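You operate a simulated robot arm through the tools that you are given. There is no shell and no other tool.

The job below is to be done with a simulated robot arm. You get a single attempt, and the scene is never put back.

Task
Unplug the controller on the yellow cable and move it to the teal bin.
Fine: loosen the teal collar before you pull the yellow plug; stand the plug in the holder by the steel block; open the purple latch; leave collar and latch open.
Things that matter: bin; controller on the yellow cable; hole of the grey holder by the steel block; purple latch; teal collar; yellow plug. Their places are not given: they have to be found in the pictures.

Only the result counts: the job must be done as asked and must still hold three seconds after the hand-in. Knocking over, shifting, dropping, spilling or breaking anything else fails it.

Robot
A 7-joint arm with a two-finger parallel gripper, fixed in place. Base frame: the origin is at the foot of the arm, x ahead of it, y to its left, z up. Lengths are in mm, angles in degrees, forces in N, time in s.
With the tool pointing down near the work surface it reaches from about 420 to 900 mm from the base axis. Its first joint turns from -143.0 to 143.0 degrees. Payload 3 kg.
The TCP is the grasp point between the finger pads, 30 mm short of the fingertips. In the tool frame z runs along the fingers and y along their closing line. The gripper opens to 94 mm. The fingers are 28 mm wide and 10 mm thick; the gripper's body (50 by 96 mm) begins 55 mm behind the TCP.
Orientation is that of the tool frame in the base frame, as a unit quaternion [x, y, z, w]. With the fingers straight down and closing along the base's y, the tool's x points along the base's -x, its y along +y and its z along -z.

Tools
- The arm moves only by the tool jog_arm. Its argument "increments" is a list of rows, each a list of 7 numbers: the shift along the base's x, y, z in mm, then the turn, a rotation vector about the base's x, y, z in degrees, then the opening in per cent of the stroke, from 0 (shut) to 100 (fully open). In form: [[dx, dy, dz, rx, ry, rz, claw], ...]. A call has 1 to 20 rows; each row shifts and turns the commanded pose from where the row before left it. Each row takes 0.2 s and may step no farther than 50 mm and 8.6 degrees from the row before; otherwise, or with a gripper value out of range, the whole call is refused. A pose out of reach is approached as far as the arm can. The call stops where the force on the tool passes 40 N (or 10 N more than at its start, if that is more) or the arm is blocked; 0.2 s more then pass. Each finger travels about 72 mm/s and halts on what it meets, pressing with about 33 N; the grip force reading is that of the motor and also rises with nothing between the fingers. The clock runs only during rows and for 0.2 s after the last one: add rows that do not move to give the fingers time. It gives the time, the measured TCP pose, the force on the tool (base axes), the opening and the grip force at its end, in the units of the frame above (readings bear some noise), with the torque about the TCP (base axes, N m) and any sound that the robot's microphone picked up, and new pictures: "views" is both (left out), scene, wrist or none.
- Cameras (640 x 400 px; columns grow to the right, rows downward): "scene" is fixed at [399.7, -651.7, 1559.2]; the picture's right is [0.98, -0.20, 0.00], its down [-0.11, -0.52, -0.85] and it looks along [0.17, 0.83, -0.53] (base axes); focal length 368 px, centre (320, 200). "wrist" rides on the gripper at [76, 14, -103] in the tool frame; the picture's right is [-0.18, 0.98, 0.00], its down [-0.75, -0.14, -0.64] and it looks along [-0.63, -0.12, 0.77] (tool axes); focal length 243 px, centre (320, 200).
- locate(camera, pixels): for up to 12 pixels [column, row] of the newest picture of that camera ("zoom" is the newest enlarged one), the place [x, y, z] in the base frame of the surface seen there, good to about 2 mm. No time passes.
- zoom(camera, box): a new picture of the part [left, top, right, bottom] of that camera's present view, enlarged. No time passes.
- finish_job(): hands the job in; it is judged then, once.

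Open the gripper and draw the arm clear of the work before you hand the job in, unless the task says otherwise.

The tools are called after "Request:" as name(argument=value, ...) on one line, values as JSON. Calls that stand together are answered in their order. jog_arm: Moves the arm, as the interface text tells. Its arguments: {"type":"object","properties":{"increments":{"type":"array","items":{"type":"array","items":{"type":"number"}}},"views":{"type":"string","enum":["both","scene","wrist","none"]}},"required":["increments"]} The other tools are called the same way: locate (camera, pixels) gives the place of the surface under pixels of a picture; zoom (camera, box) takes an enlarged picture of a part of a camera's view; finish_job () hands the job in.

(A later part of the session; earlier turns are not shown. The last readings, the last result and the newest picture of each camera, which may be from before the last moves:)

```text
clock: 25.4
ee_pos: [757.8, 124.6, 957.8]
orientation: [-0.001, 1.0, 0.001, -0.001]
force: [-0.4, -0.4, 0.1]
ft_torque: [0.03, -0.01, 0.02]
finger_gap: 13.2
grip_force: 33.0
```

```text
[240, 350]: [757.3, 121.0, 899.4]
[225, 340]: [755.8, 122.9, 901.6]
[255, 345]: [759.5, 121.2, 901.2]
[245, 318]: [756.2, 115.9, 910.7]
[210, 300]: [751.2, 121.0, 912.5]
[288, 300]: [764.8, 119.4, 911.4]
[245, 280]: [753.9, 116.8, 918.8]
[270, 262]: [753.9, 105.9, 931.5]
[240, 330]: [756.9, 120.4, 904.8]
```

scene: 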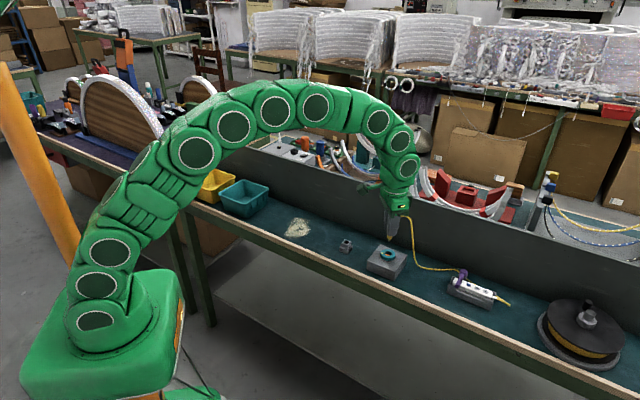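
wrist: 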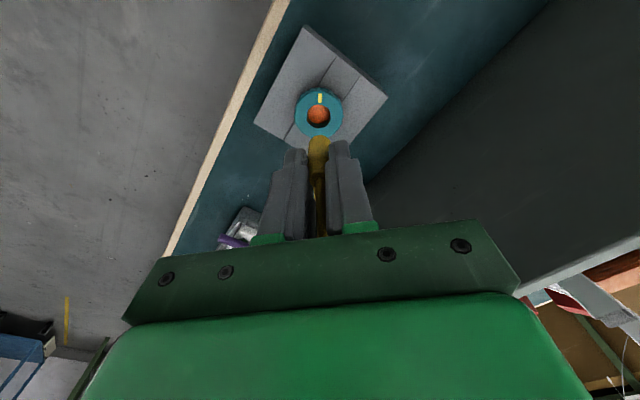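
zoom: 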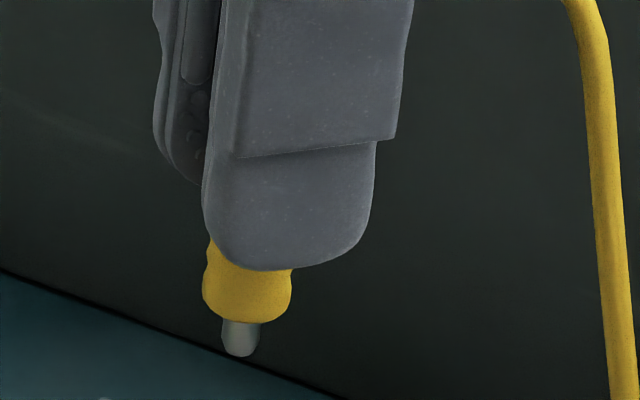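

The pin tip hangs about 59 mm below the TCP and the body bottom 48 mm below. I carry the plug over to the holder near (661, 221), staying high.

Request:
jog_arm(increments=[[-20, 20, 0, 0, 0, 0, 0], [-20, 20, 0, 0, 0, 0, 0], [-20, 20, 0, 0, 0, 0, 0], [-20, 20, 0, 0, 0, 0, 0], [-17, 17, 0, 0, 0, 0, 0], [0, 0, 0, 0, 0, 0, 0], [0, 0, 0, 0, 0, 0, 0]], views="both")

Request:
zoom(camera="wrist", box=[256, 70, 384, 150])

Request:
zoom(camera="scene", box=[310, 185, 430, 270])

```text
clock: 27.0
ee_pos: [662.0, 221.2, 956.1]
orientation: [0.0, 1.0, 0.0, 0.0]
force: [-1.1, -0.6, -0.4]
ft_torque: [0.02, -0.01, -0.01]
finger_gap: 13.2
grip_force: 33.0
```

scene: 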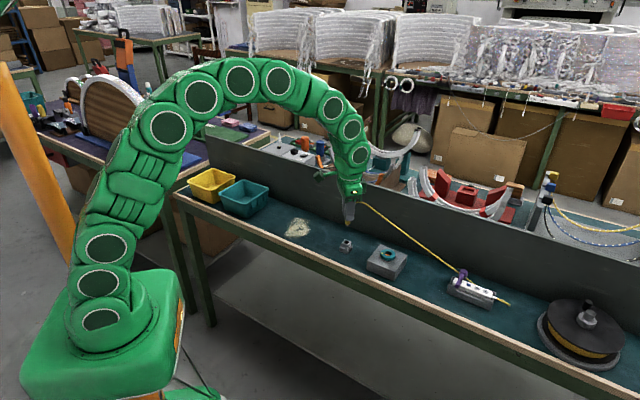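
wrist: 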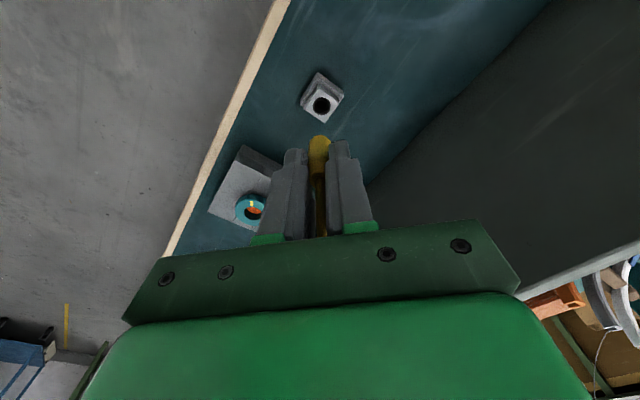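

```text
5.00 times, centred on (320, 110) of wrist
```

zoom: 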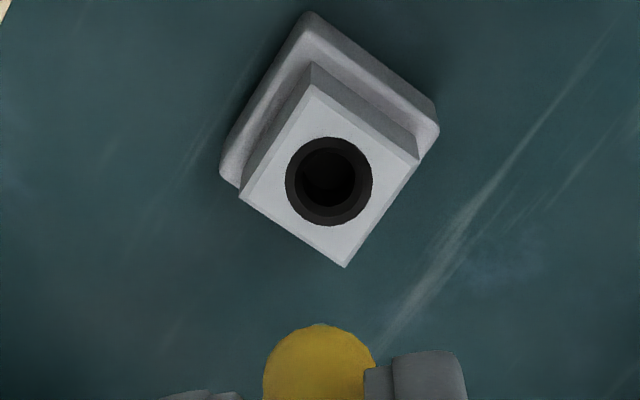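

```text
4.71 times, centred on (370, 228) of scene
```

zoom: 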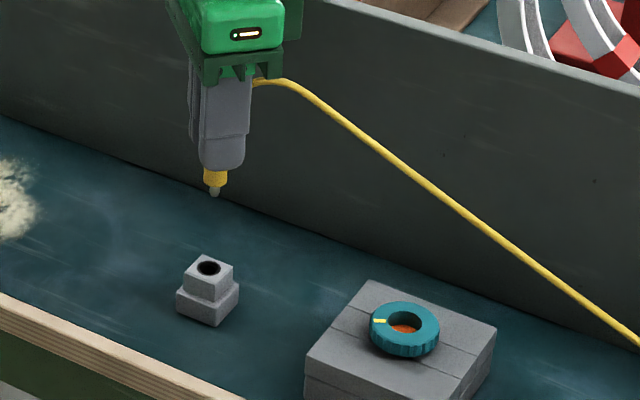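

The cable from the gripper now runs fairly straight to the cradle, with hardly any force. I re-zoom the wrist view to fix the hole's centre.

Request:
zoom(camera="wrist", box=[288, 80, 352, 120])

```text
10.00 times, centred on (320, 100) of wrist
```

zoom: 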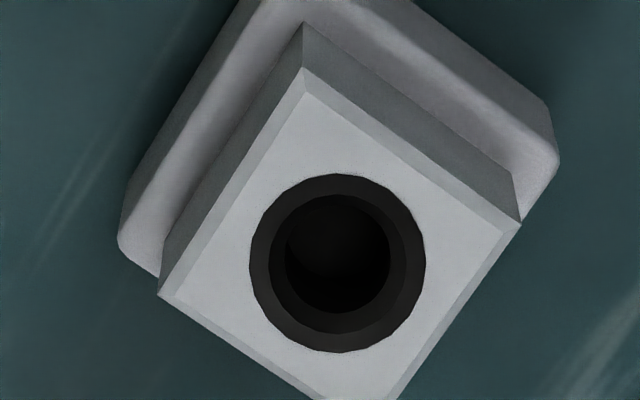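

The hole's rim spans (249,262) to (426,262). I locate points around it and on the holder's top face.

Request:
locate(camera="zoom", pixels=[[244, 262], [431, 262], [338, 168], [338, 357], [270, 262], [398, 262], [335, 195], [335, 315], [305, 75], [515, 225], [165, 295], [335, 260]])

Request:
jog_arm(increments=[[0, 0, 0, 0, 0, 0, 0]], views="none")

Request:
jog_arm(increments=[[0, 0, 0, 0, 0, 0, 0]], views="none")

Request:
jog_arm(increments=[[0, 0, 0, 0, 0, 0, 0]], views="none")

```text
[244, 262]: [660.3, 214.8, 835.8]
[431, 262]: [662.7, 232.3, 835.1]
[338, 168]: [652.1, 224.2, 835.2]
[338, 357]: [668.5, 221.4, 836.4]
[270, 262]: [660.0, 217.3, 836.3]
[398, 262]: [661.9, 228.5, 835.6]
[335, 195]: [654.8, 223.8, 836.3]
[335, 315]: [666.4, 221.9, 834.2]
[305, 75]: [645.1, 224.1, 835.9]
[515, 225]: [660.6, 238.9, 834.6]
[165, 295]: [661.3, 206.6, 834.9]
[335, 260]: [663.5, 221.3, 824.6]
```

```text
clock: 27.4
ee_pos: [662.1, 221.3, 956.9]
orientation: [0.001, 1.0, 0.001, 0.0]
force: [-1.1, 0.6, -0.7]
ft_torque: [0.02, 0.01, -0.03]
finger_gap: 13.1
grip_force: 33.2
```

```text
clock: 27.8
ee_pos: [661.6, 220.8, 957.1]
orientation: [0.0, 1.0, 0.0, 0.001]
force: [-0.1, -0.4, -0.2]
ft_torque: [0.01, 0.01, -0.02]
finger_gap: 13.1
grip_force: 32.8
```

```text
clock: 28.2
ee_pos: [662.7, 221.0, 957.0]
orientation: [0.0, 1.0, 0.001, 0.001]
force: [-0.4, 0.0, -0.5]
ft_torque: [0.01, 0.0, -0.01]
finger_gap: 13.2
grip_force: 33.2
```

Combining both views, the TCP should be at about (661.3, 221.9). I correct and lower until the pin tip is just above the holder.

Request:
jog_arm(increments=[[-0.8, 0.8, -15, 0, 0, 0, 0], [0, 0, -20, 0, 0, 0, 0], [0, 0, -20, 0, 0, 0, 0], [0, 0, 0, 0, 0, 0, 0], [0, 0, 0, 0, 0, 0, 0]], views="both")

Request:
zoom(camera="wrist", box=[280, 100, 360, 150])

Request:
zoom(camera="scene", box=[330, 225, 362, 255])

```text
clock: 29.4
ee_pos: [661.7, 222.7, 901.3]
orientation: [0.0, 1.0, -0.001, 0.0]
force: [-0.7, 0.5, -0.1]
ft_torque: [0.0, -0.04, -0.02]
finger_gap: 13.5
grip_force: 33.4
```

scene: 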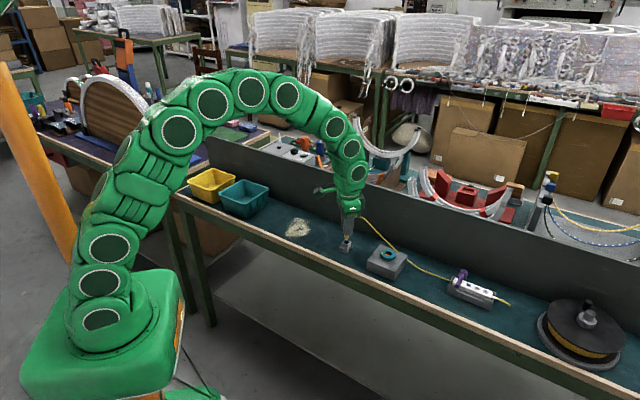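
wrist: 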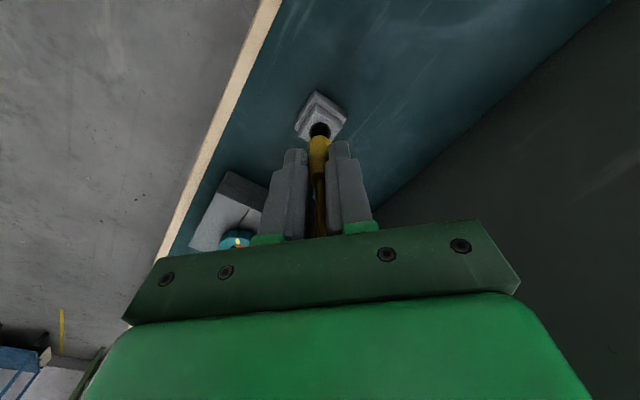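

```text
8.00 times, centred on (320, 125) of wrist
```

zoom: 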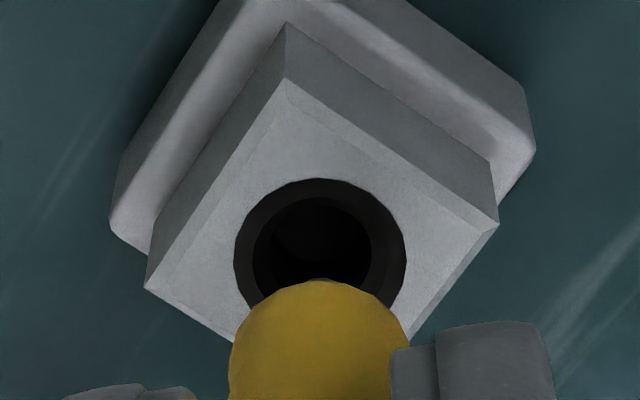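

```text
13.33 times, centred on (346, 240) of scene
```

zoom: 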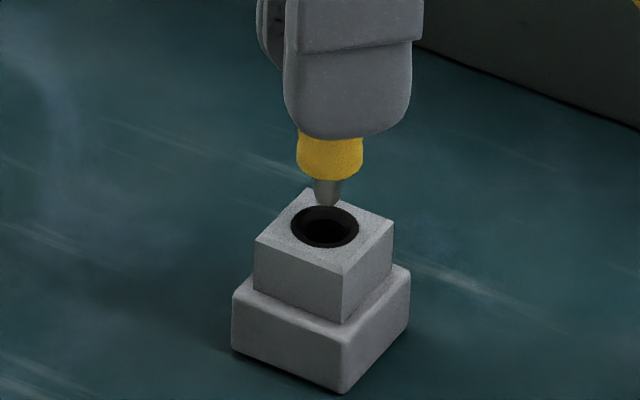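

In the scene zoom the pin (col 327) is in line with the hole (col 326), and 6-7 mm above it. I lower in small steps.

Request:
jog_arm(increments=[[0, 0, -4, 0, 0, 0, 0], [0, 0, -4, 0, 0, 0, 0], [0, 0, -3, 0, 0, 0, 0], [0, 0, -3, 0, 0, 0, 0], [0, 0, 0, 0, 0, 0, 0]], views="both")

Request:
zoom(camera="scene", box=[330, 225, 362, 255])

```text
clock: 30.6
ee_pos: [661.0, 222.9, 888.1]
orientation: [0.0, 1.0, 0.0, 0.0]
force: [-0.2, 0.2, -1.1]
ft_torque: [0.0, 0.01, 0.03]
finger_gap: 13.1
grip_force: 33.5
```

scene: 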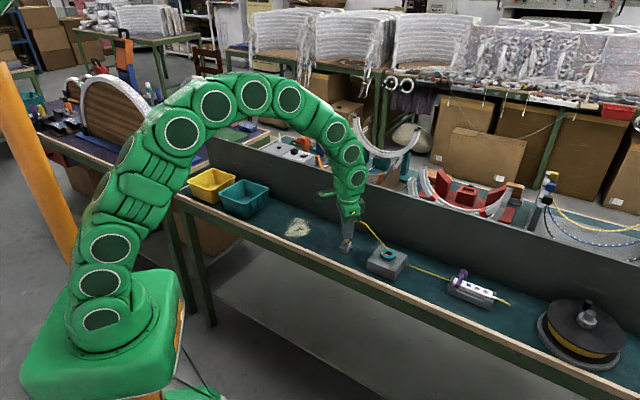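
wrist: 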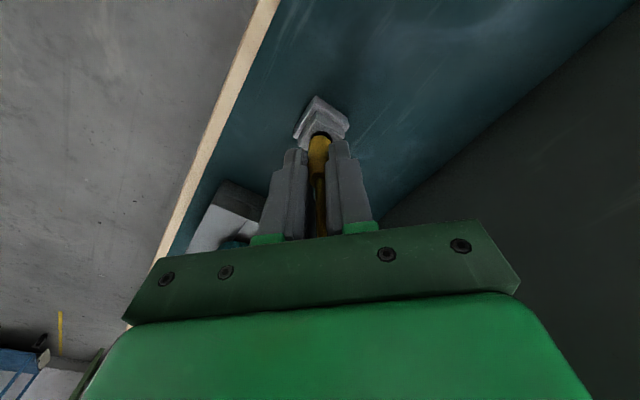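

```text
13.33 times, centred on (346, 240) of scene
```

zoom: 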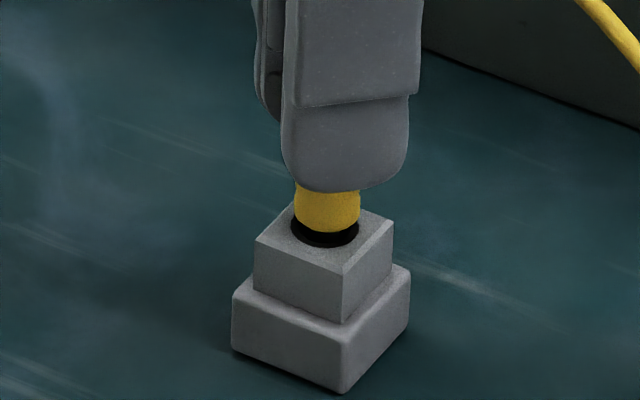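

The pin is inside the hole and no force shows. I lower gently until it seats.

Request:
jog_arm(increments=[[0, 0, -2, 0, 0, 0, 0], [0, 0, -2, 0, 0, 0, 0], [0, 0, -1.5, 0, 0, 0, 0]], views="none")

```text
clock: 31.4
ee_pos: [661.0, 222.3, 884.1]
orientation: [0.001, 1.0, 0.001, 0.001]
force: [-5.0, -3.6, 16.3]
ft_torque: [-0.12, 0.24, 0.03]
finger_gap: 13.2
grip_force: 33.0
```

Contact with +16 N upward and a small push toward (-x,-y). I comply by shifting 0.5 mm that way and pressing on a little.

Request:
jog_arm(increments=[[-0.5, -0.4, 0, 0, 0, 0, 0], [0, 0, -0.5, 0, 0, 0, 0]], views="none")

```text
clock: 32.0
ee_pos: [662.0, 222.2, 883.8]
orientation: [0.0, 1.0, 0.0, 0.001]
force: [1.8, -2.9, 26.2]
ft_torque: [-0.11, -0.12, -0.02]
finger_gap: 13.3
grip_force: 32.9
```

Request:
zoom(camera="scene", box=[330, 225, 362, 255])

Request:
jog_arm(increments=[[0, -0.5, 0, 0, 0, 0, 0], [0, 0, 0, 0, 0, 0, 0]], views="both")

```text
13.33 times, centred on (346, 240) of scene
```

zoom: 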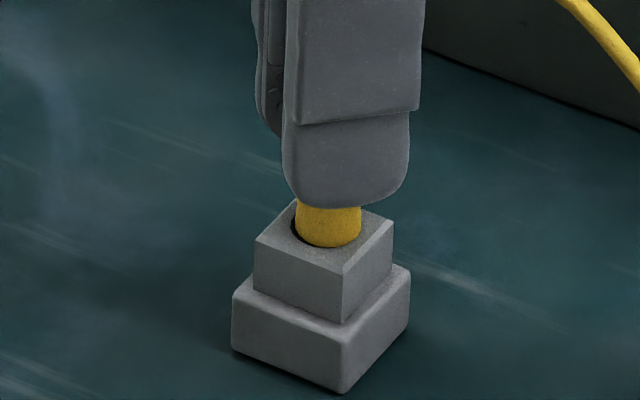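

```text
clock: 32.6
ee_pos: [661.5, 221.4, 883.2]
orientation: [0.001, 1.0, 0.001, 0.001]
force: [7.5, 6.9, 21.0]
ft_torque: [0.28, -0.43, 0.01]
finger_gap: 13.2
grip_force: 33.3
```

scene: 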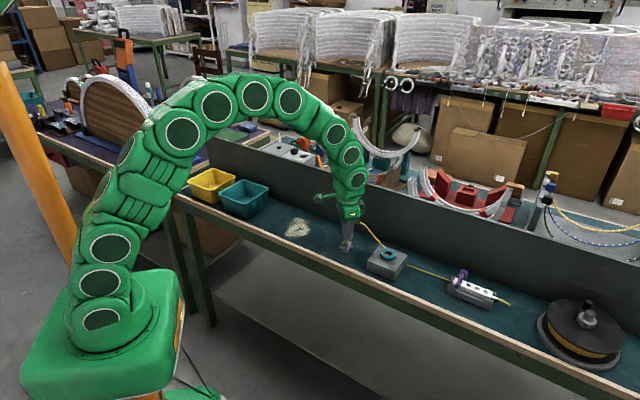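
wrist: 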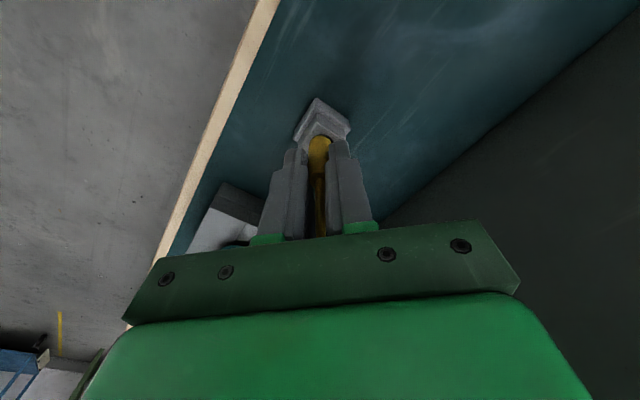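

The body now fills the hole's rim, seated at z≈835. I relieve the small side push and the downward press, then open the fingers gently.

Request:
jog_arm(increments=[[0.2, 0.3, 0.4, 0, 0, 0, 0], [0, 0, 0, 0, 0, 0, 0]], views="none")

```text
clock: 33.2
ee_pos: [660.7, 221.6, 883.6]
orientation: [0.0, 1.0, 0.0, 0.0]
force: [6.2, 0.7, 11.6]
ft_torque: [0.04, -0.35, 0.0]
finger_gap: 13.4
grip_force: 32.6
```

Only +6 N in x remains. I shift +0.3 in x and open slowly.

Request:
jog_arm(increments=[[0.3, 0, 0.1, 0, 0, 0, 0], [0, 0, 0, 0, 0, 0, 0], [0, 0, 0, 0, 0, 0, 16], [0, 0, 0, 0, 0, 0, 20], [0, 0, 0, 0, 0, 0, 24], [0, 0, 0, 0, 0, 0, 30], [0, 0, 0, 0, 0, 0, 40], [0, 0, 0, 0, 0, 0, 40]], views="both")

Request:
zoom(camera="scene", box=[320, 205, 368, 255])

Request:
zoom(camera="wrist", box=[240, 80, 400, 180])

```text
clock: 35.0
ee_pos: [660.6, 221.2, 883.5]
orientation: [-0.001, 1.0, 0.001, 0.0]
force: [-0.9, 0.1, 0.0]
ft_torque: [-0.01, 0.0, 0.03]
finger_gap: 37.7
grip_force: 0.0
```

scene: 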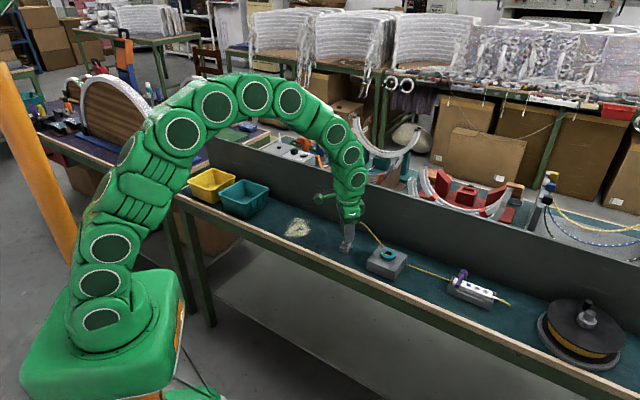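
wrist: 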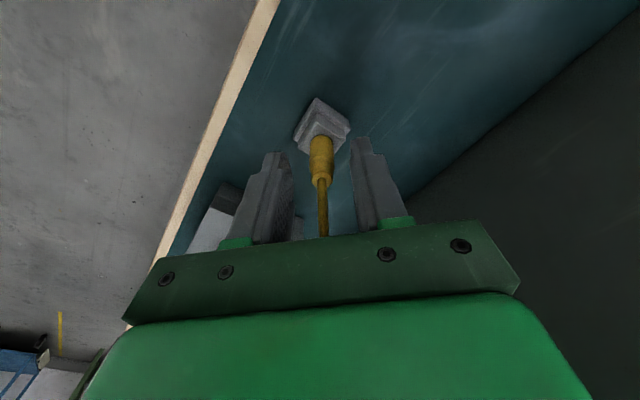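

```text
8.00 times, centred on (344, 230) of scene
```

zoom: 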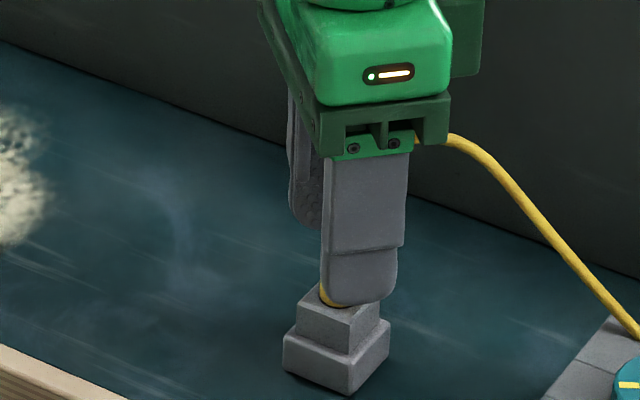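

```text
4.00 times, centred on (320, 130) of wrist
```

zoom: 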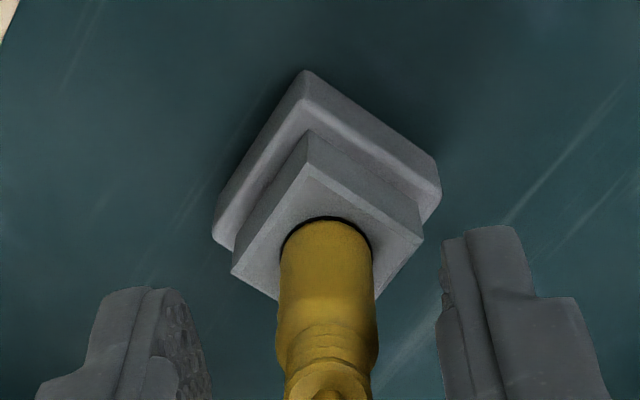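

The plug stands upright in the holder. I open a bit more and rise straight up, clear of plug and cable.

Request:
jog_arm(increments=[[0, 0, 0, 0, 0, 0, 60], [0, 0, 10, 0, 0, 0, 60], [0, 0, 20, 0, 0, 0, 60], [0, 0, 30, 0, 0, 0, 60], [0, 0, 40, 0, 0, 0, 60], [0, 0, 40, 0, 0, 0, 60], [0, 0, 0, 0, 0, 0, 60]], views="both")

Request:
zoom(camera="scene", box=[310, 195, 430, 270])

Request:
zoom(camera="scene", box=[330, 220, 362, 255])

```text
clock: 36.6
ee_pos: [662.0, 220.2, 1025.1]
orientation: [0.0, 1.0, 0.0, 0.0]
force: [-0.1, 0.3, 0.6]
ft_torque: [0.01, 0.04, 0.02]
finger_gap: 56.4
grip_force: 0.0
```

scene: 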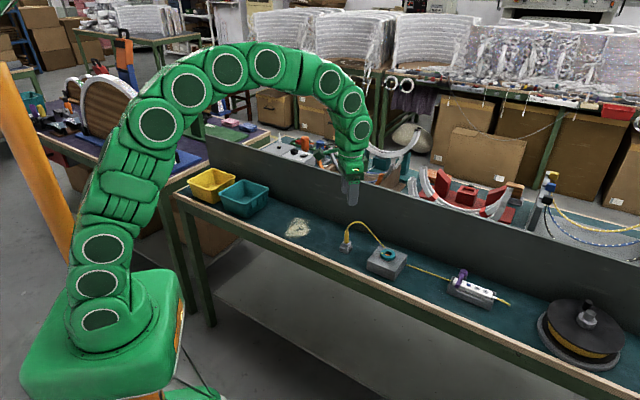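
wrist: 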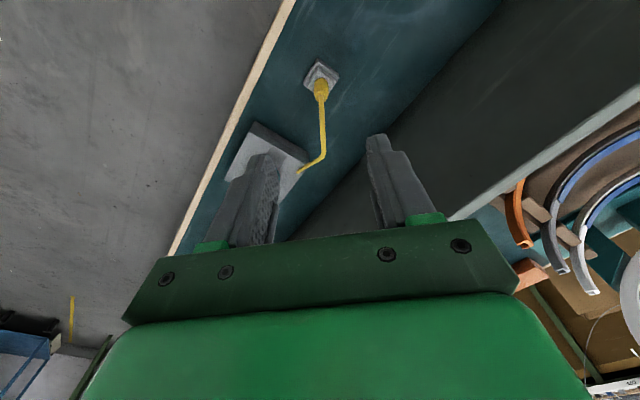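

```text
5.33 times, centred on (370, 232) of scene
```

zoom: 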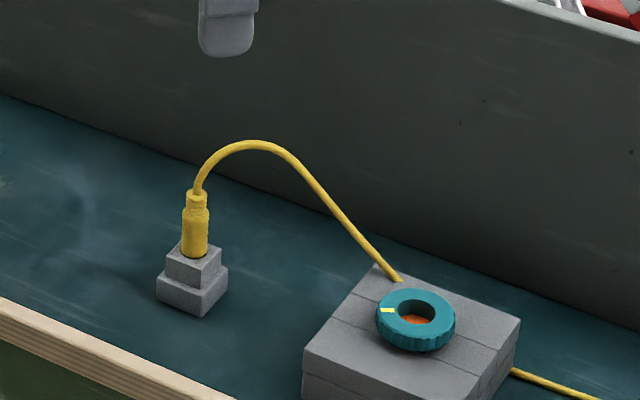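

```text
11.43 times, centred on (346, 238) of scene
```

zoom: 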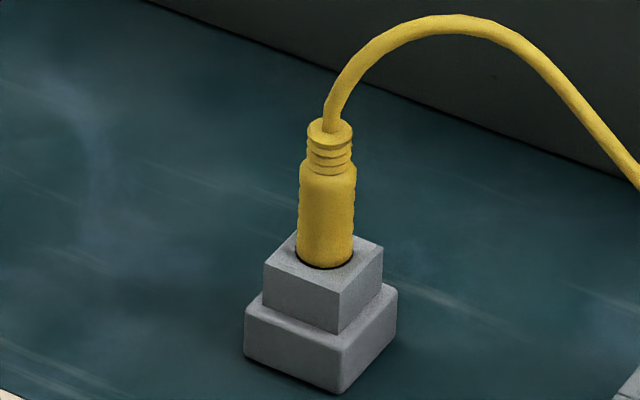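

The plug stands straight in the holder with its cable arcing over to the block. Next I go toward the controller at about (850, -20) for a view of the latch, closing the gripper on the way.

Request:
jog_arm(increments=[[24, -30, 0, 0, 0, 0, 40], [24, -30, 0, 0, 0, 0, 20], [24, -30, 0, 0, 0, 0, 10], [24, -30, 0, 0, 0, 0, 0], [24, -30, 0, 0, 0, 0, 0], [24, -30, 0, 0, 0, 0, 0], [24, -30, 0, 0, 0, 0, 0], [20, -30, 0, 0, 0, 0, 0], [0, 0, 0, 0, 0, 0, 0], [0, 0, 0, 0, 0, 0, 0]], views="both")

Request:
zoom(camera="wrist", box=[240, 60, 400, 160])

```text
clock: 38.8
ee_pos: [849.4, -17.8, 1022.0]
orientation: [0.001, 1.0, 0.0, 0.001]
force: [0.5, 0.7, -0.3]
ft_torque: [-0.02, 0.02, -0.01]
finger_gap: 0.0
grip_force: 33.2
```

scene: 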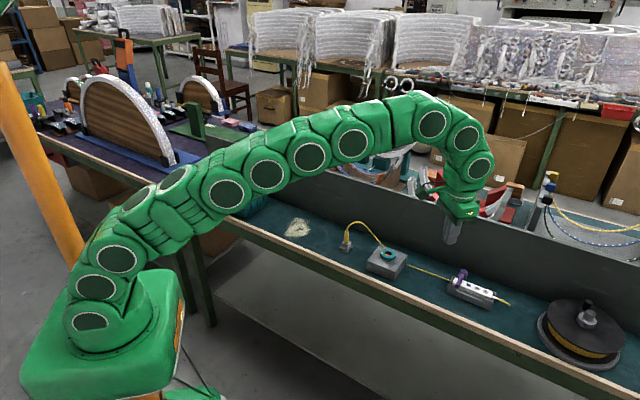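
wrist: 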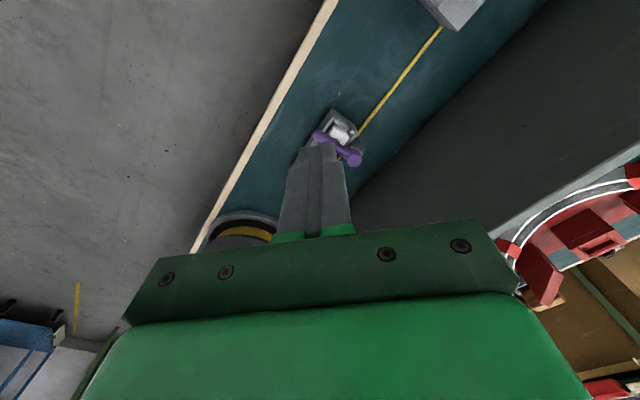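

```text
4.00 times, centred on (320, 110) of wrist
```

zoom: 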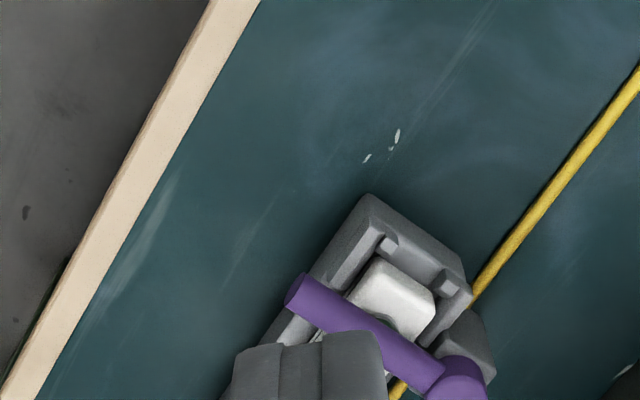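

The lever crosses the controller from its hub at about (936, 6) to (893, -36). I'll push it clockwise (toward the robot, off the controller's end): I turn the tool -42° and move over a point beside the lever tip, to test reach.

Request:
jog_arm(increments=[[9, -4.5, -10, 0, 0, -6, 0], [9, -4.5, -10, 0, 0, -6, 0], [9, -4.5, -10, 0, 0, -6, 0], [9, -4.5, -10, 0, 0, -6, 0], [9, -4.5, -10, 0, 0, -6, 0], [9, -4.5, -10, 0, 0, -6, 0], [9.5, -4.5, -10, 0, 0, -6, 0], [0, 0, -15, 0, 0, 0, 0], [0, 0, 0, 0, 0, 0, 0], [0, 0, 0, 0, 0, 0, 0]], views="both")

Request:
zoom(camera="scene", box=[430, 240, 526, 310])

Request:
zoom(camera="wrist", box=[240, 60, 400, 160])

```text
clock: 41.0
ee_pos: [900.0, -49.5, 936.0]
orientation: [0.334, 0.943, 0.0, 0.001]
force: [-0.7, -0.7, 0.1]
ft_torque: [0.02, 0.0, -0.01]
finger_gap: 0.2
grip_force: 32.7
out of reach, approached as far as the arm can: row 7
```

scene: 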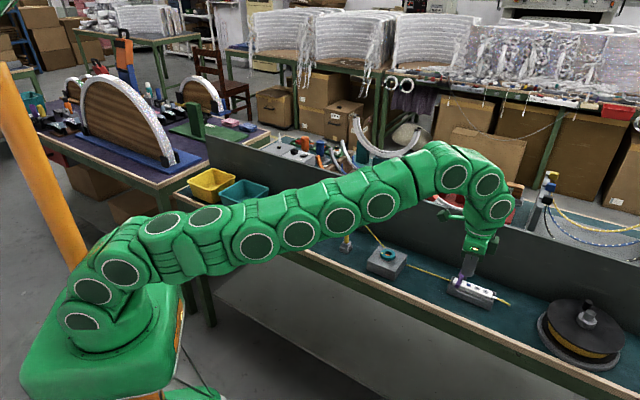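
wrist: 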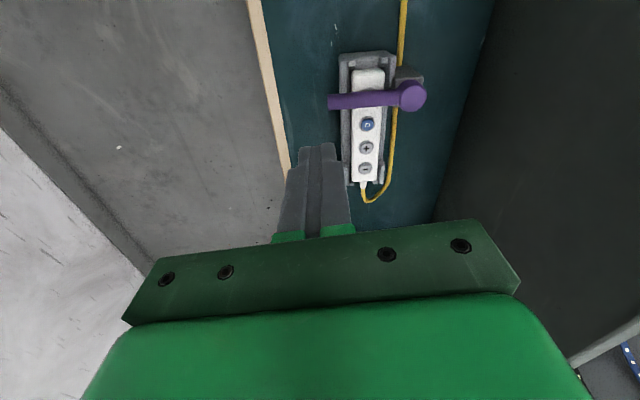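

```text
5.71 times, centred on (478, 275) of scene
```

zoom: 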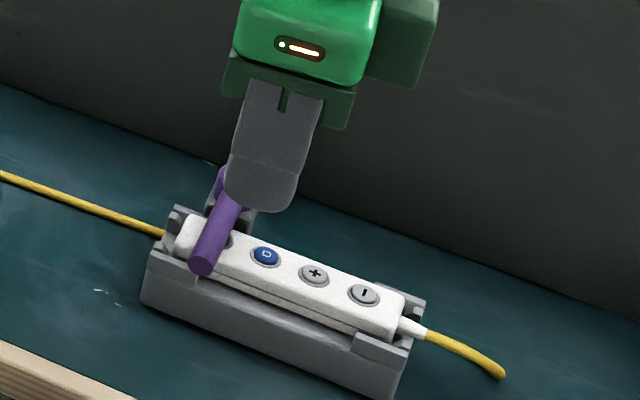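

```text
4.00 times, centred on (320, 110) of wrist
```

zoom: 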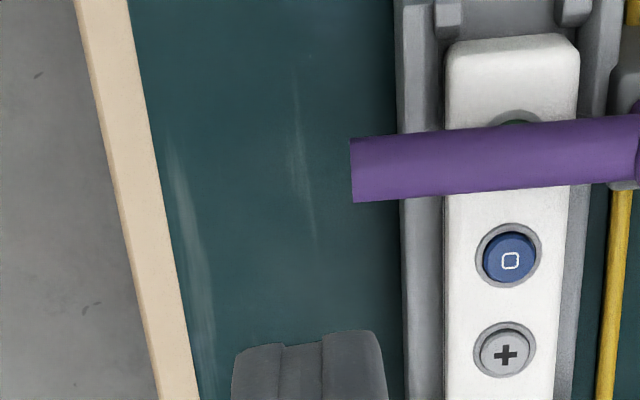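

Straight down, the arm reaches only to about x=900 here, so a tilt (fingers outward) will be needed. This view is good, so I locate lever, hub and controller.

Request:
locate(camera="zoom", pixels=[[352, 170], [370, 168], [600, 150], [450, 60], [575, 60], [448, 230], [568, 230], [405, 230], [580, 240], [360, 140], [360, 200], [510, 255]])

Request:
zoom(camera="wrist", box=[320, 40, 448, 210])

```text
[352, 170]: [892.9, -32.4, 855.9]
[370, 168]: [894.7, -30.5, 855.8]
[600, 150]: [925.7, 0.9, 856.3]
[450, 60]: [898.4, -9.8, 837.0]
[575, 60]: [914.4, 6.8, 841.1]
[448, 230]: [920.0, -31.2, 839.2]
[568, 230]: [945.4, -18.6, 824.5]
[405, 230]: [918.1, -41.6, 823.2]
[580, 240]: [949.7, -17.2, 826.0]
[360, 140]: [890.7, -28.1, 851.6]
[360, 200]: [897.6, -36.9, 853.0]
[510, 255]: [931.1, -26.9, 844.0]
```

```text
2.35 times, centred on (384, 125) of wrist
```

zoom: 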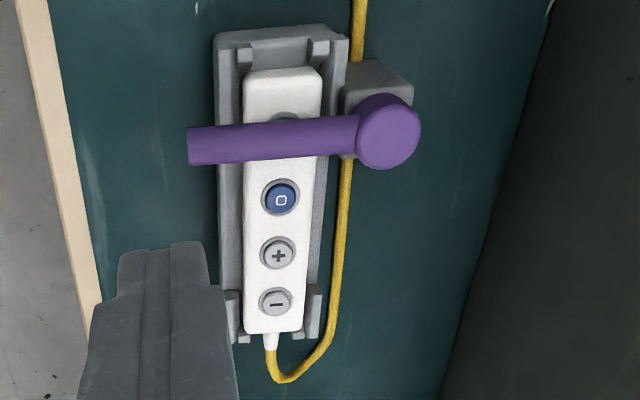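

The lever's end is near (893, -32), top z 856, width 11 mm, heading 45° up to the hub. I tilt the tool 12° outward for reach and read where it is.

Request:
jog_arm(increments=[[-5, 0, 0, 0, -6, 0, 0], [-5, 0, 0, 0, -6, 0, 0], [0, 0, 0, 0, 0, 0, 0], [0, 0, 0, 0, 0, 0, 0]], views="wrist")

Request:
locate(camera="wrist", pixels=[[412, 95]])

```text
clock: 42.0
ee_pos: [890.5, -50.0, 936.4]
orientation: [0.333, 0.937, 0.036, 0.099]
force: [-0.1, -0.5, 0.3]
ft_torque: [-0.01, -0.03, -0.02]
finger_gap: 0.0
grip_force: 32.8
```

wrist: 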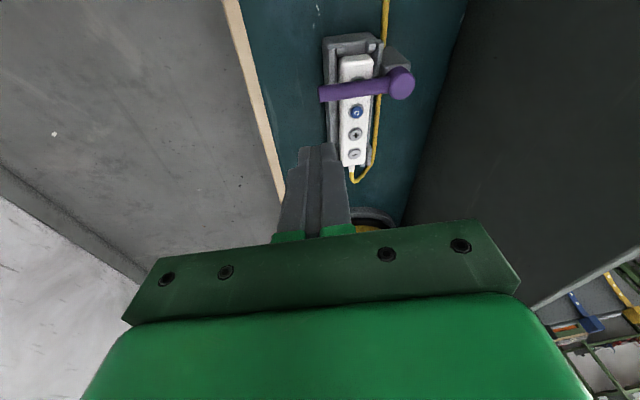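

```text
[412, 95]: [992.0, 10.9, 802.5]
```

The tilt works: TCP at (890.5, -50.0, 936.4), pointing 12° outward. I locate the hub at (401,83) and lever tip at (323,94) here.

Request:
locate(camera="wrist", pixels=[[402, 83], [393, 83], [411, 83], [402, 74], [402, 92], [326, 94], [345, 90]])

```text
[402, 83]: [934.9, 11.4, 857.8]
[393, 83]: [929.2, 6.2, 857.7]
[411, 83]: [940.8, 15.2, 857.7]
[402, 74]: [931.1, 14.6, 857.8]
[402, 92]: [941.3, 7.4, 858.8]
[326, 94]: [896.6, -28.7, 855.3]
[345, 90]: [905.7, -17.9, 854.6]
```

Hub centre ≈ (936, 11). I lower the closed fingertips beside the lever, on its far (+x,-y) side, tip about z 850.

Request:
jog_arm(increments=[[9, 2, 0, 0, 0, 0, 0], [8, 2.3, -10, 0, 0, 0, 0], [0, 0, -20, 0, 0, 0, 0], [0, 0, -15, 0, 0, 0, 0], [0, 0, 0, 0, 0, 0, 0], [0, 0, 0, 0, 0, 0, 0]], views="both")

Request:
zoom(camera="scene", box=[430, 240, 526, 310])

Request:
zoom(camera="wrist", box=[240, 60, 432, 180])

```text
clock: 43.4
ee_pos: [907.1, -45.9, 891.2]
orientation: [0.332, 0.937, 0.035, 0.098]
force: [0.6, 0.5, 1.0]
ft_torque: [0.0, 0.01, -0.02]
finger_gap: 0.0
grip_force: 33.2
```

scene: 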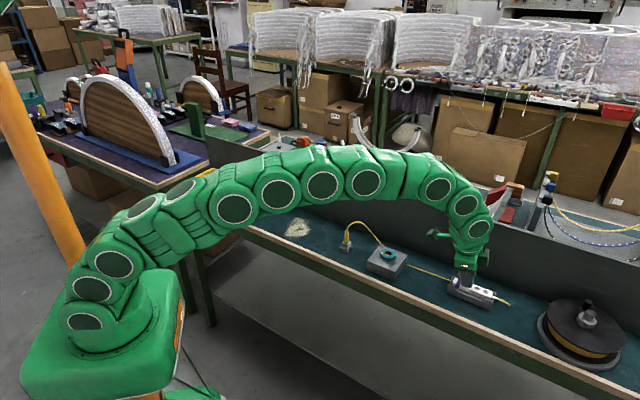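
wrist: 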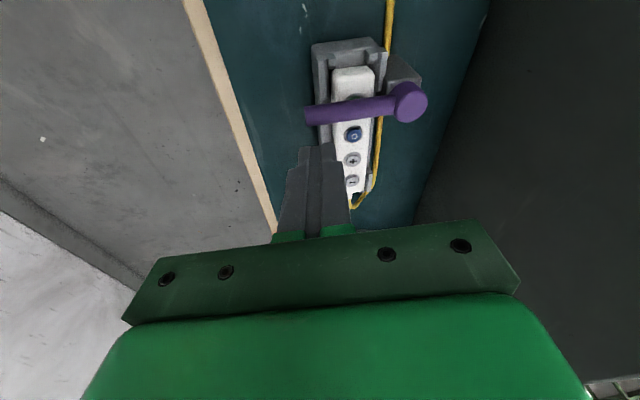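

```text
5.71 times, centred on (478, 275) of scene
```

zoom: 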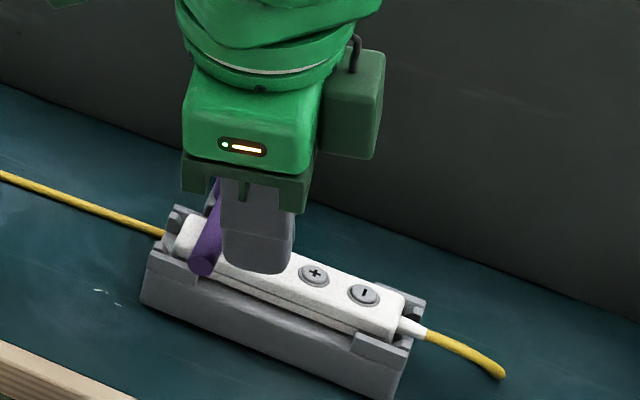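

```text
3.33 times, centred on (336, 120) of wrist
```

zoom: 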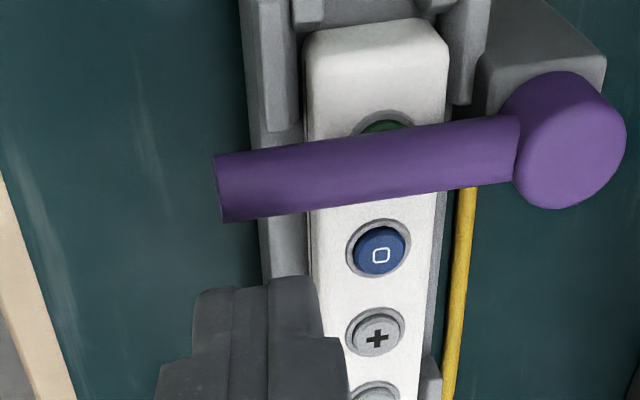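

The fingertips are in front of the lever on the correct side. I lower 11 mm more.

Request:
jog_arm(increments=[[0, 0, -6, 0, 0, 0, 0], [0, 0, -5, 0, 0, 0, 0], [0, 0, 0, 0, 0, 0, 0]], views="wrist")

Request:
zoom(camera="scene", box=[446, 255, 494, 290])

```text
clock: 44.2
ee_pos: [906.8, -45.8, 879.6]
orientation: [0.333, 0.937, 0.035, 0.098]
force: [0.3, -1.0, 0.5]
ft_torque: [-0.03, 0.0, 0.01]
finger_gap: 0.1
grip_force: 33.5
```

wrist: 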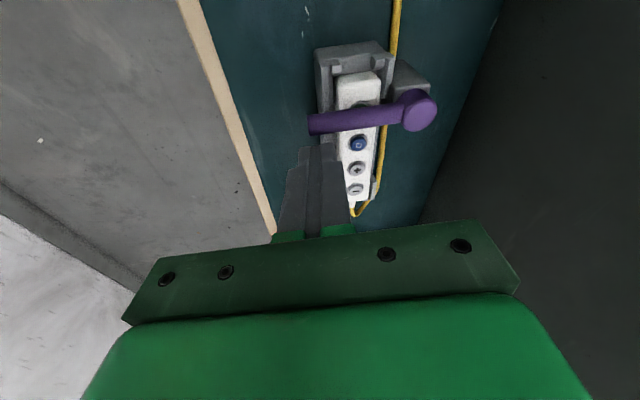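

```text
11.43 times, centred on (470, 272) of scene
```

zoom: 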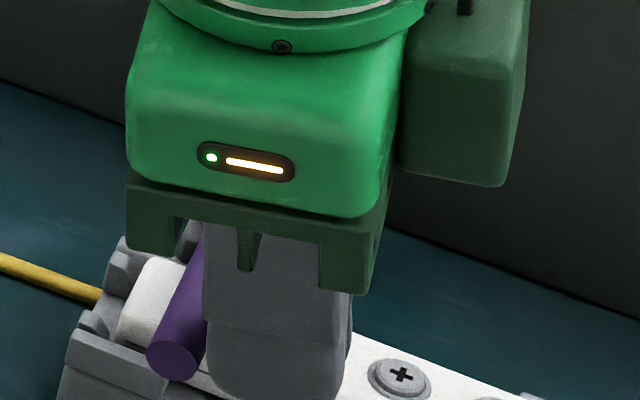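

No contact yet, and the lever lies just left of the fingers. I push toward (-x,+y) in small steps.

Request:
jog_arm(increments=[[-2, 2, 0, 0, 0, 0, 0], [-2, 2, 0, 0, 0, 0, 0], [-2, 2, 0, 0, 0, 0, 0], [-2, 2, 0, 0, 0, 0, 0]], views="wrist")

```text
clock: 45.2
ee_pos: [898.5, -39.1, 880.0]
orientation: [0.331, 0.938, 0.035, 0.098]
force: [0.8, 0.9, -0.8]
ft_torque: [-0.01, -0.02, 0.0]
finger_gap: 0.1
grip_force: 33.0
```

wrist: 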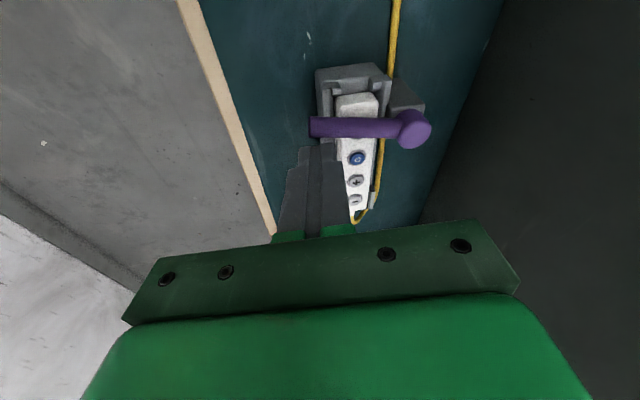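

The lever is swinging freely (its image now runs level from (308,127) to (415,130)). I follow its arc to about 180°.

Request:
jog_arm(increments=[[-0.9, 5.7, 0, 0, 0, 0, 0], [-3.4, 3, 0, 0, 0, 0, 0], [-3.4, 3, 0, 0, 0, 0, 0], [-3.4, 3, 0, 0, 0, 0, 0], [-2.6, 4.2, 0, 0, 0, 0, 0], [-2.6, 4.2, 0, 0, 0, 0, 0], [-2.5, 4.2, 0, 0, 0, 0, 0]], views="both")

Request:
zoom(camera="scene", box=[430, 240, 526, 310])

```text
clock: 46.8
ee_pos: [878.5, -9.1, 881.1]
orientation: [0.332, 0.937, 0.035, 0.099]
force: [0.7, -0.4, -0.3]
ft_torque: [0.01, -0.03, 0.02]
finger_gap: 0.0
grip_force: 33.1
```

scene: 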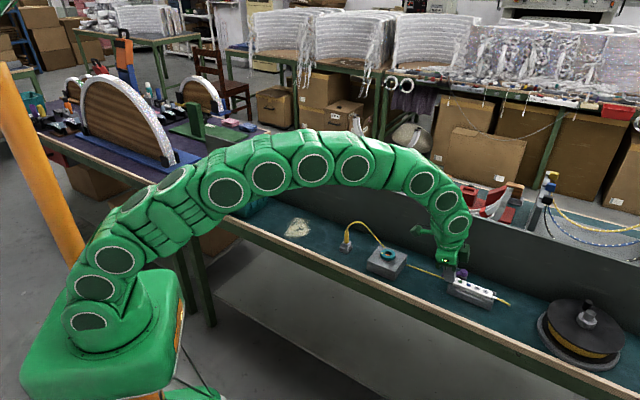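
wrist: 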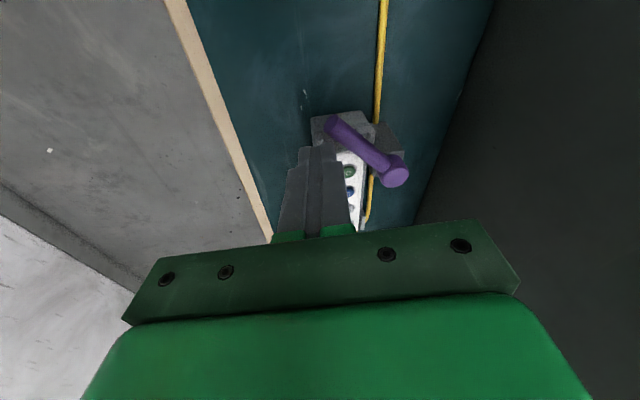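

```text
5.71 times, centred on (478, 275) of scene
```

zoom: 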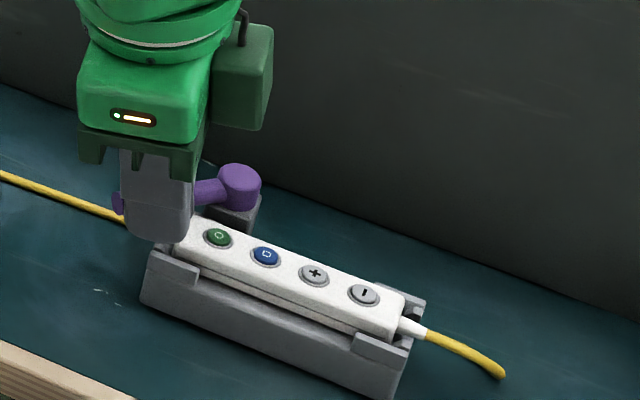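

The lever is swung about halfway, uncovering the green button. I continue along the arc to ~135°.

Request:
jog_arm(increments=[[-1.9, 7.6, 0, 0, 0, 0, 0], [-1.9, 7.6, 0, 0, 0, 0, 0], [0.5, 8.2, 0, 0, 0, 0, 0], [0.6, 8.2, 0, 0, 0, 0, 0], [2, 5.1, 0, 0, 0, 0, 0], [2, 5.1, 0, 0, 0, 0, 0]], views="both")

Request:
zoom(camera="scene", box=[430, 240, 526, 310])

```text
clock: 48.2
ee_pos: [880.8, 31.5, 880.1]
orientation: [0.333, 0.937, 0.035, 0.099]
force: [-0.4, 0.6, 0.3]
ft_torque: [0.01, -0.01, 0.04]
finger_gap: 0.0
grip_force: 33.3
```

scene: 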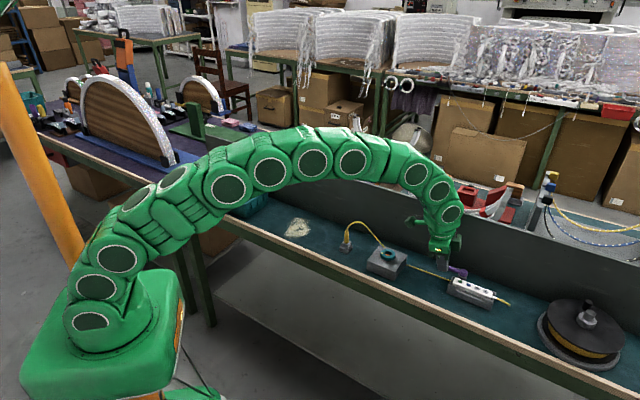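
wrist: 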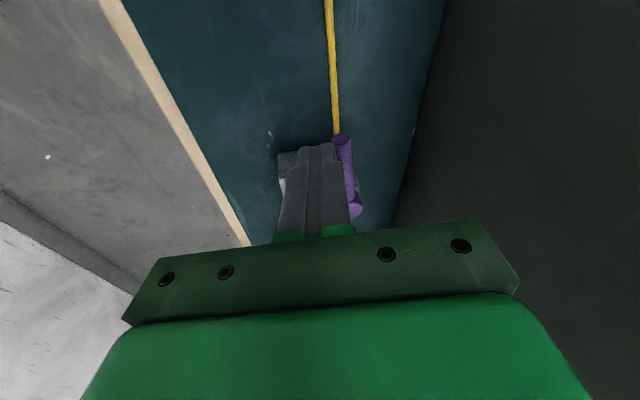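

```text
5.71 times, centred on (478, 275) of scene
```

zoom: 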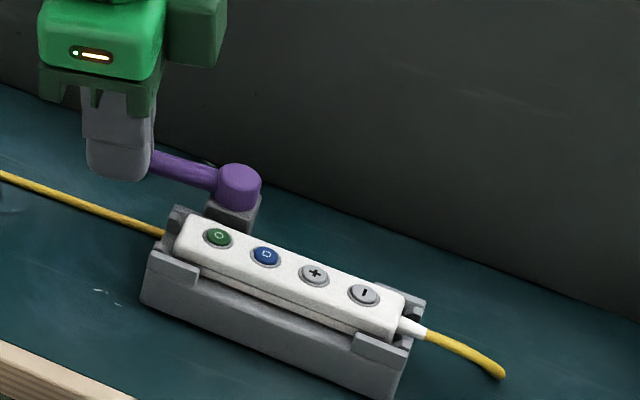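

The lever now lies parallel to the controller (~137°) and the controller is uncovered. I push a bit further, to see if there is a stop, for margin.

Request:
jog_arm(increments=[[1.5, 3, 0, 0, 0, 0, 0], [1.5, 3, 0, 0, 0, 0, 0], [1.5, 3, 0, 0, 0, 0, 0]], views="wrist")

Request:
zoom(camera="scene", box=[430, 240, 526, 310])

```text
clock: 49.0
ee_pos: [886.9, 37.2, 879.3]
orientation: [0.333, 0.937, 0.034, 0.099]
force: [-17.1, -20.1, 6.7]
ft_torque: [-0.56, 0.4, -0.05]
finger_gap: 0.0
grip_force: 32.7
```

wrist: 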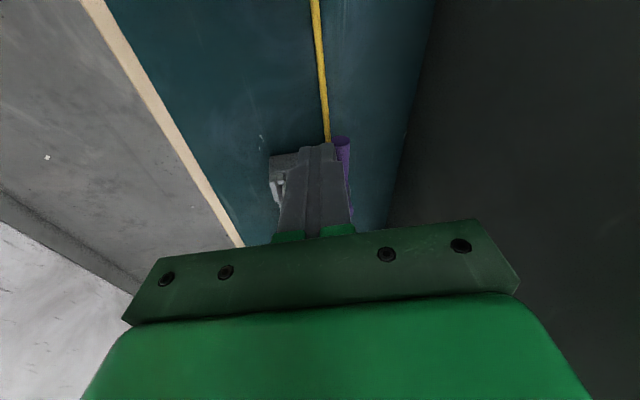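

```text
5.71 times, centred on (478, 275) of scene
```

zoom: 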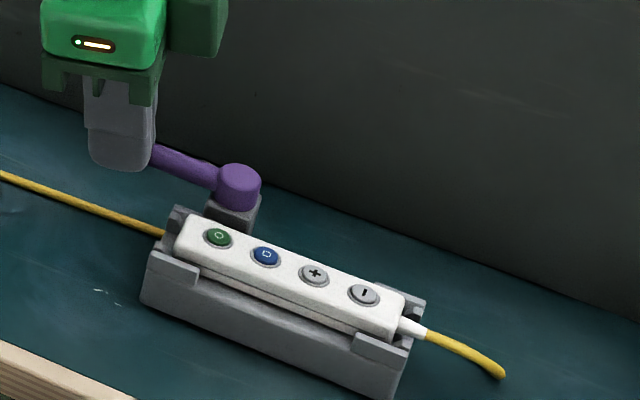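

A 26 N reaction means the open end stop is reached. I back off and rise, opening the gripper, and move to look down on the controller.

Request:
jog_arm(increments=[[-3, -3, 0, 0, 0, 0, 0], [-4, -4, 0, 0, 0, 0, 0], [-4, -4, 5, 0, 0, 0, 0], [0, 0, 25, 0, 0, 0, 30], [0, -10, 30, 0, 0, 0, 50], [0, -15, 30, 0, 0, 0, 70], [0, -15, 10, 0, 0, 0, 70], [0, -15, 0, 0, 0, 0, 70], [0, 0, 0, 0, 0, 0, 70], [0, 0, 0, 0, 0, 0, 70]], views="both")

Request:
zoom(camera="wrist", box=[270, 60, 430, 160])

Request:
zoom(camera="scene", box=[440, 255, 512, 310])

```text
clock: 51.2
ee_pos: [874.3, -26.4, 981.4]
orientation: [0.332, 0.937, 0.035, 0.098]
force: [0.1, 0.3, 0.0]
ft_torque: [0.01, 0.0, -0.01]
finger_gap: 65.8
grip_force: 0.0
```

scene: 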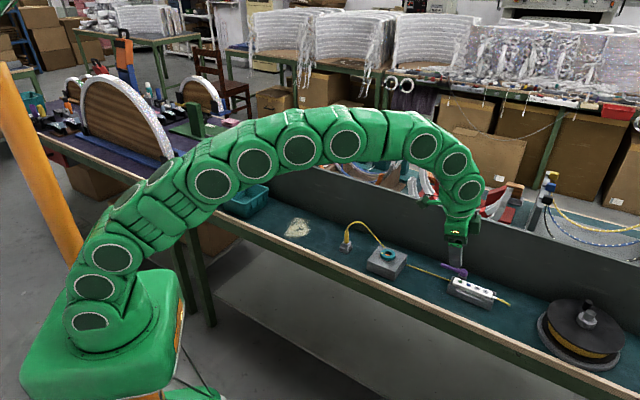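
wrist: 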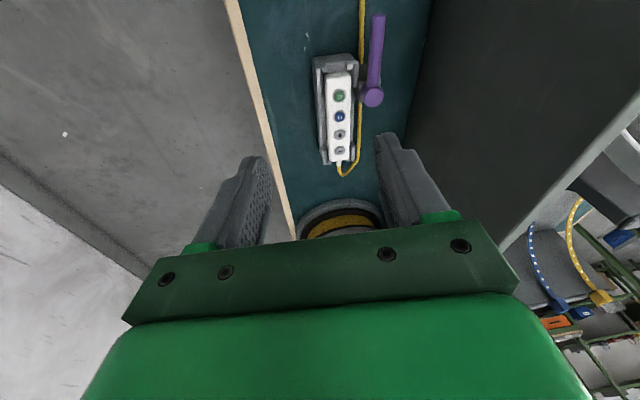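

```text
4.00 times, centred on (350, 110) of wrist
```

zoom: 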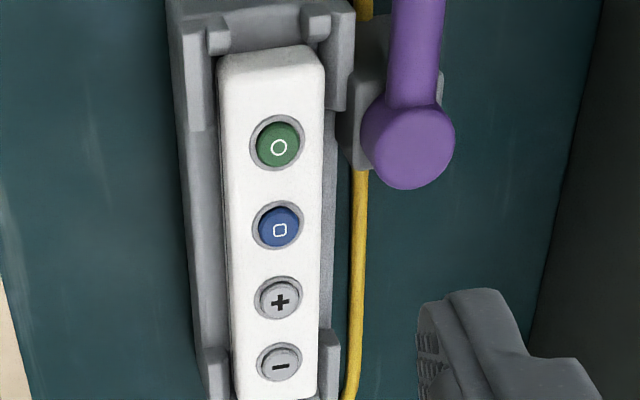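

```text
7.27 times, centred on (476, 282) of scene
```

zoom: 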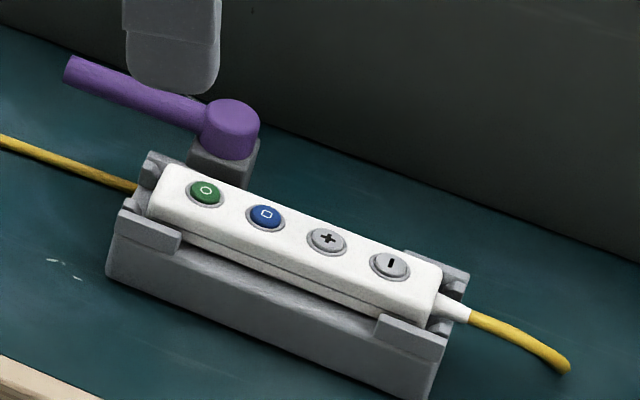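

The latch is fully open and the controller's middle is exposed between the cradle's corner walls. I measure the controller, walls and hub from the wrist view.

Request:
zoom(camera="wrist", box=[300, 45, 396, 185])

```text
2.86 times, centred on (348, 115) of wrist
```

zoom: 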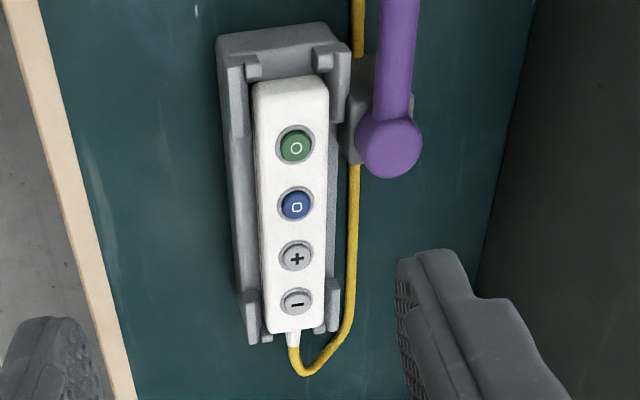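

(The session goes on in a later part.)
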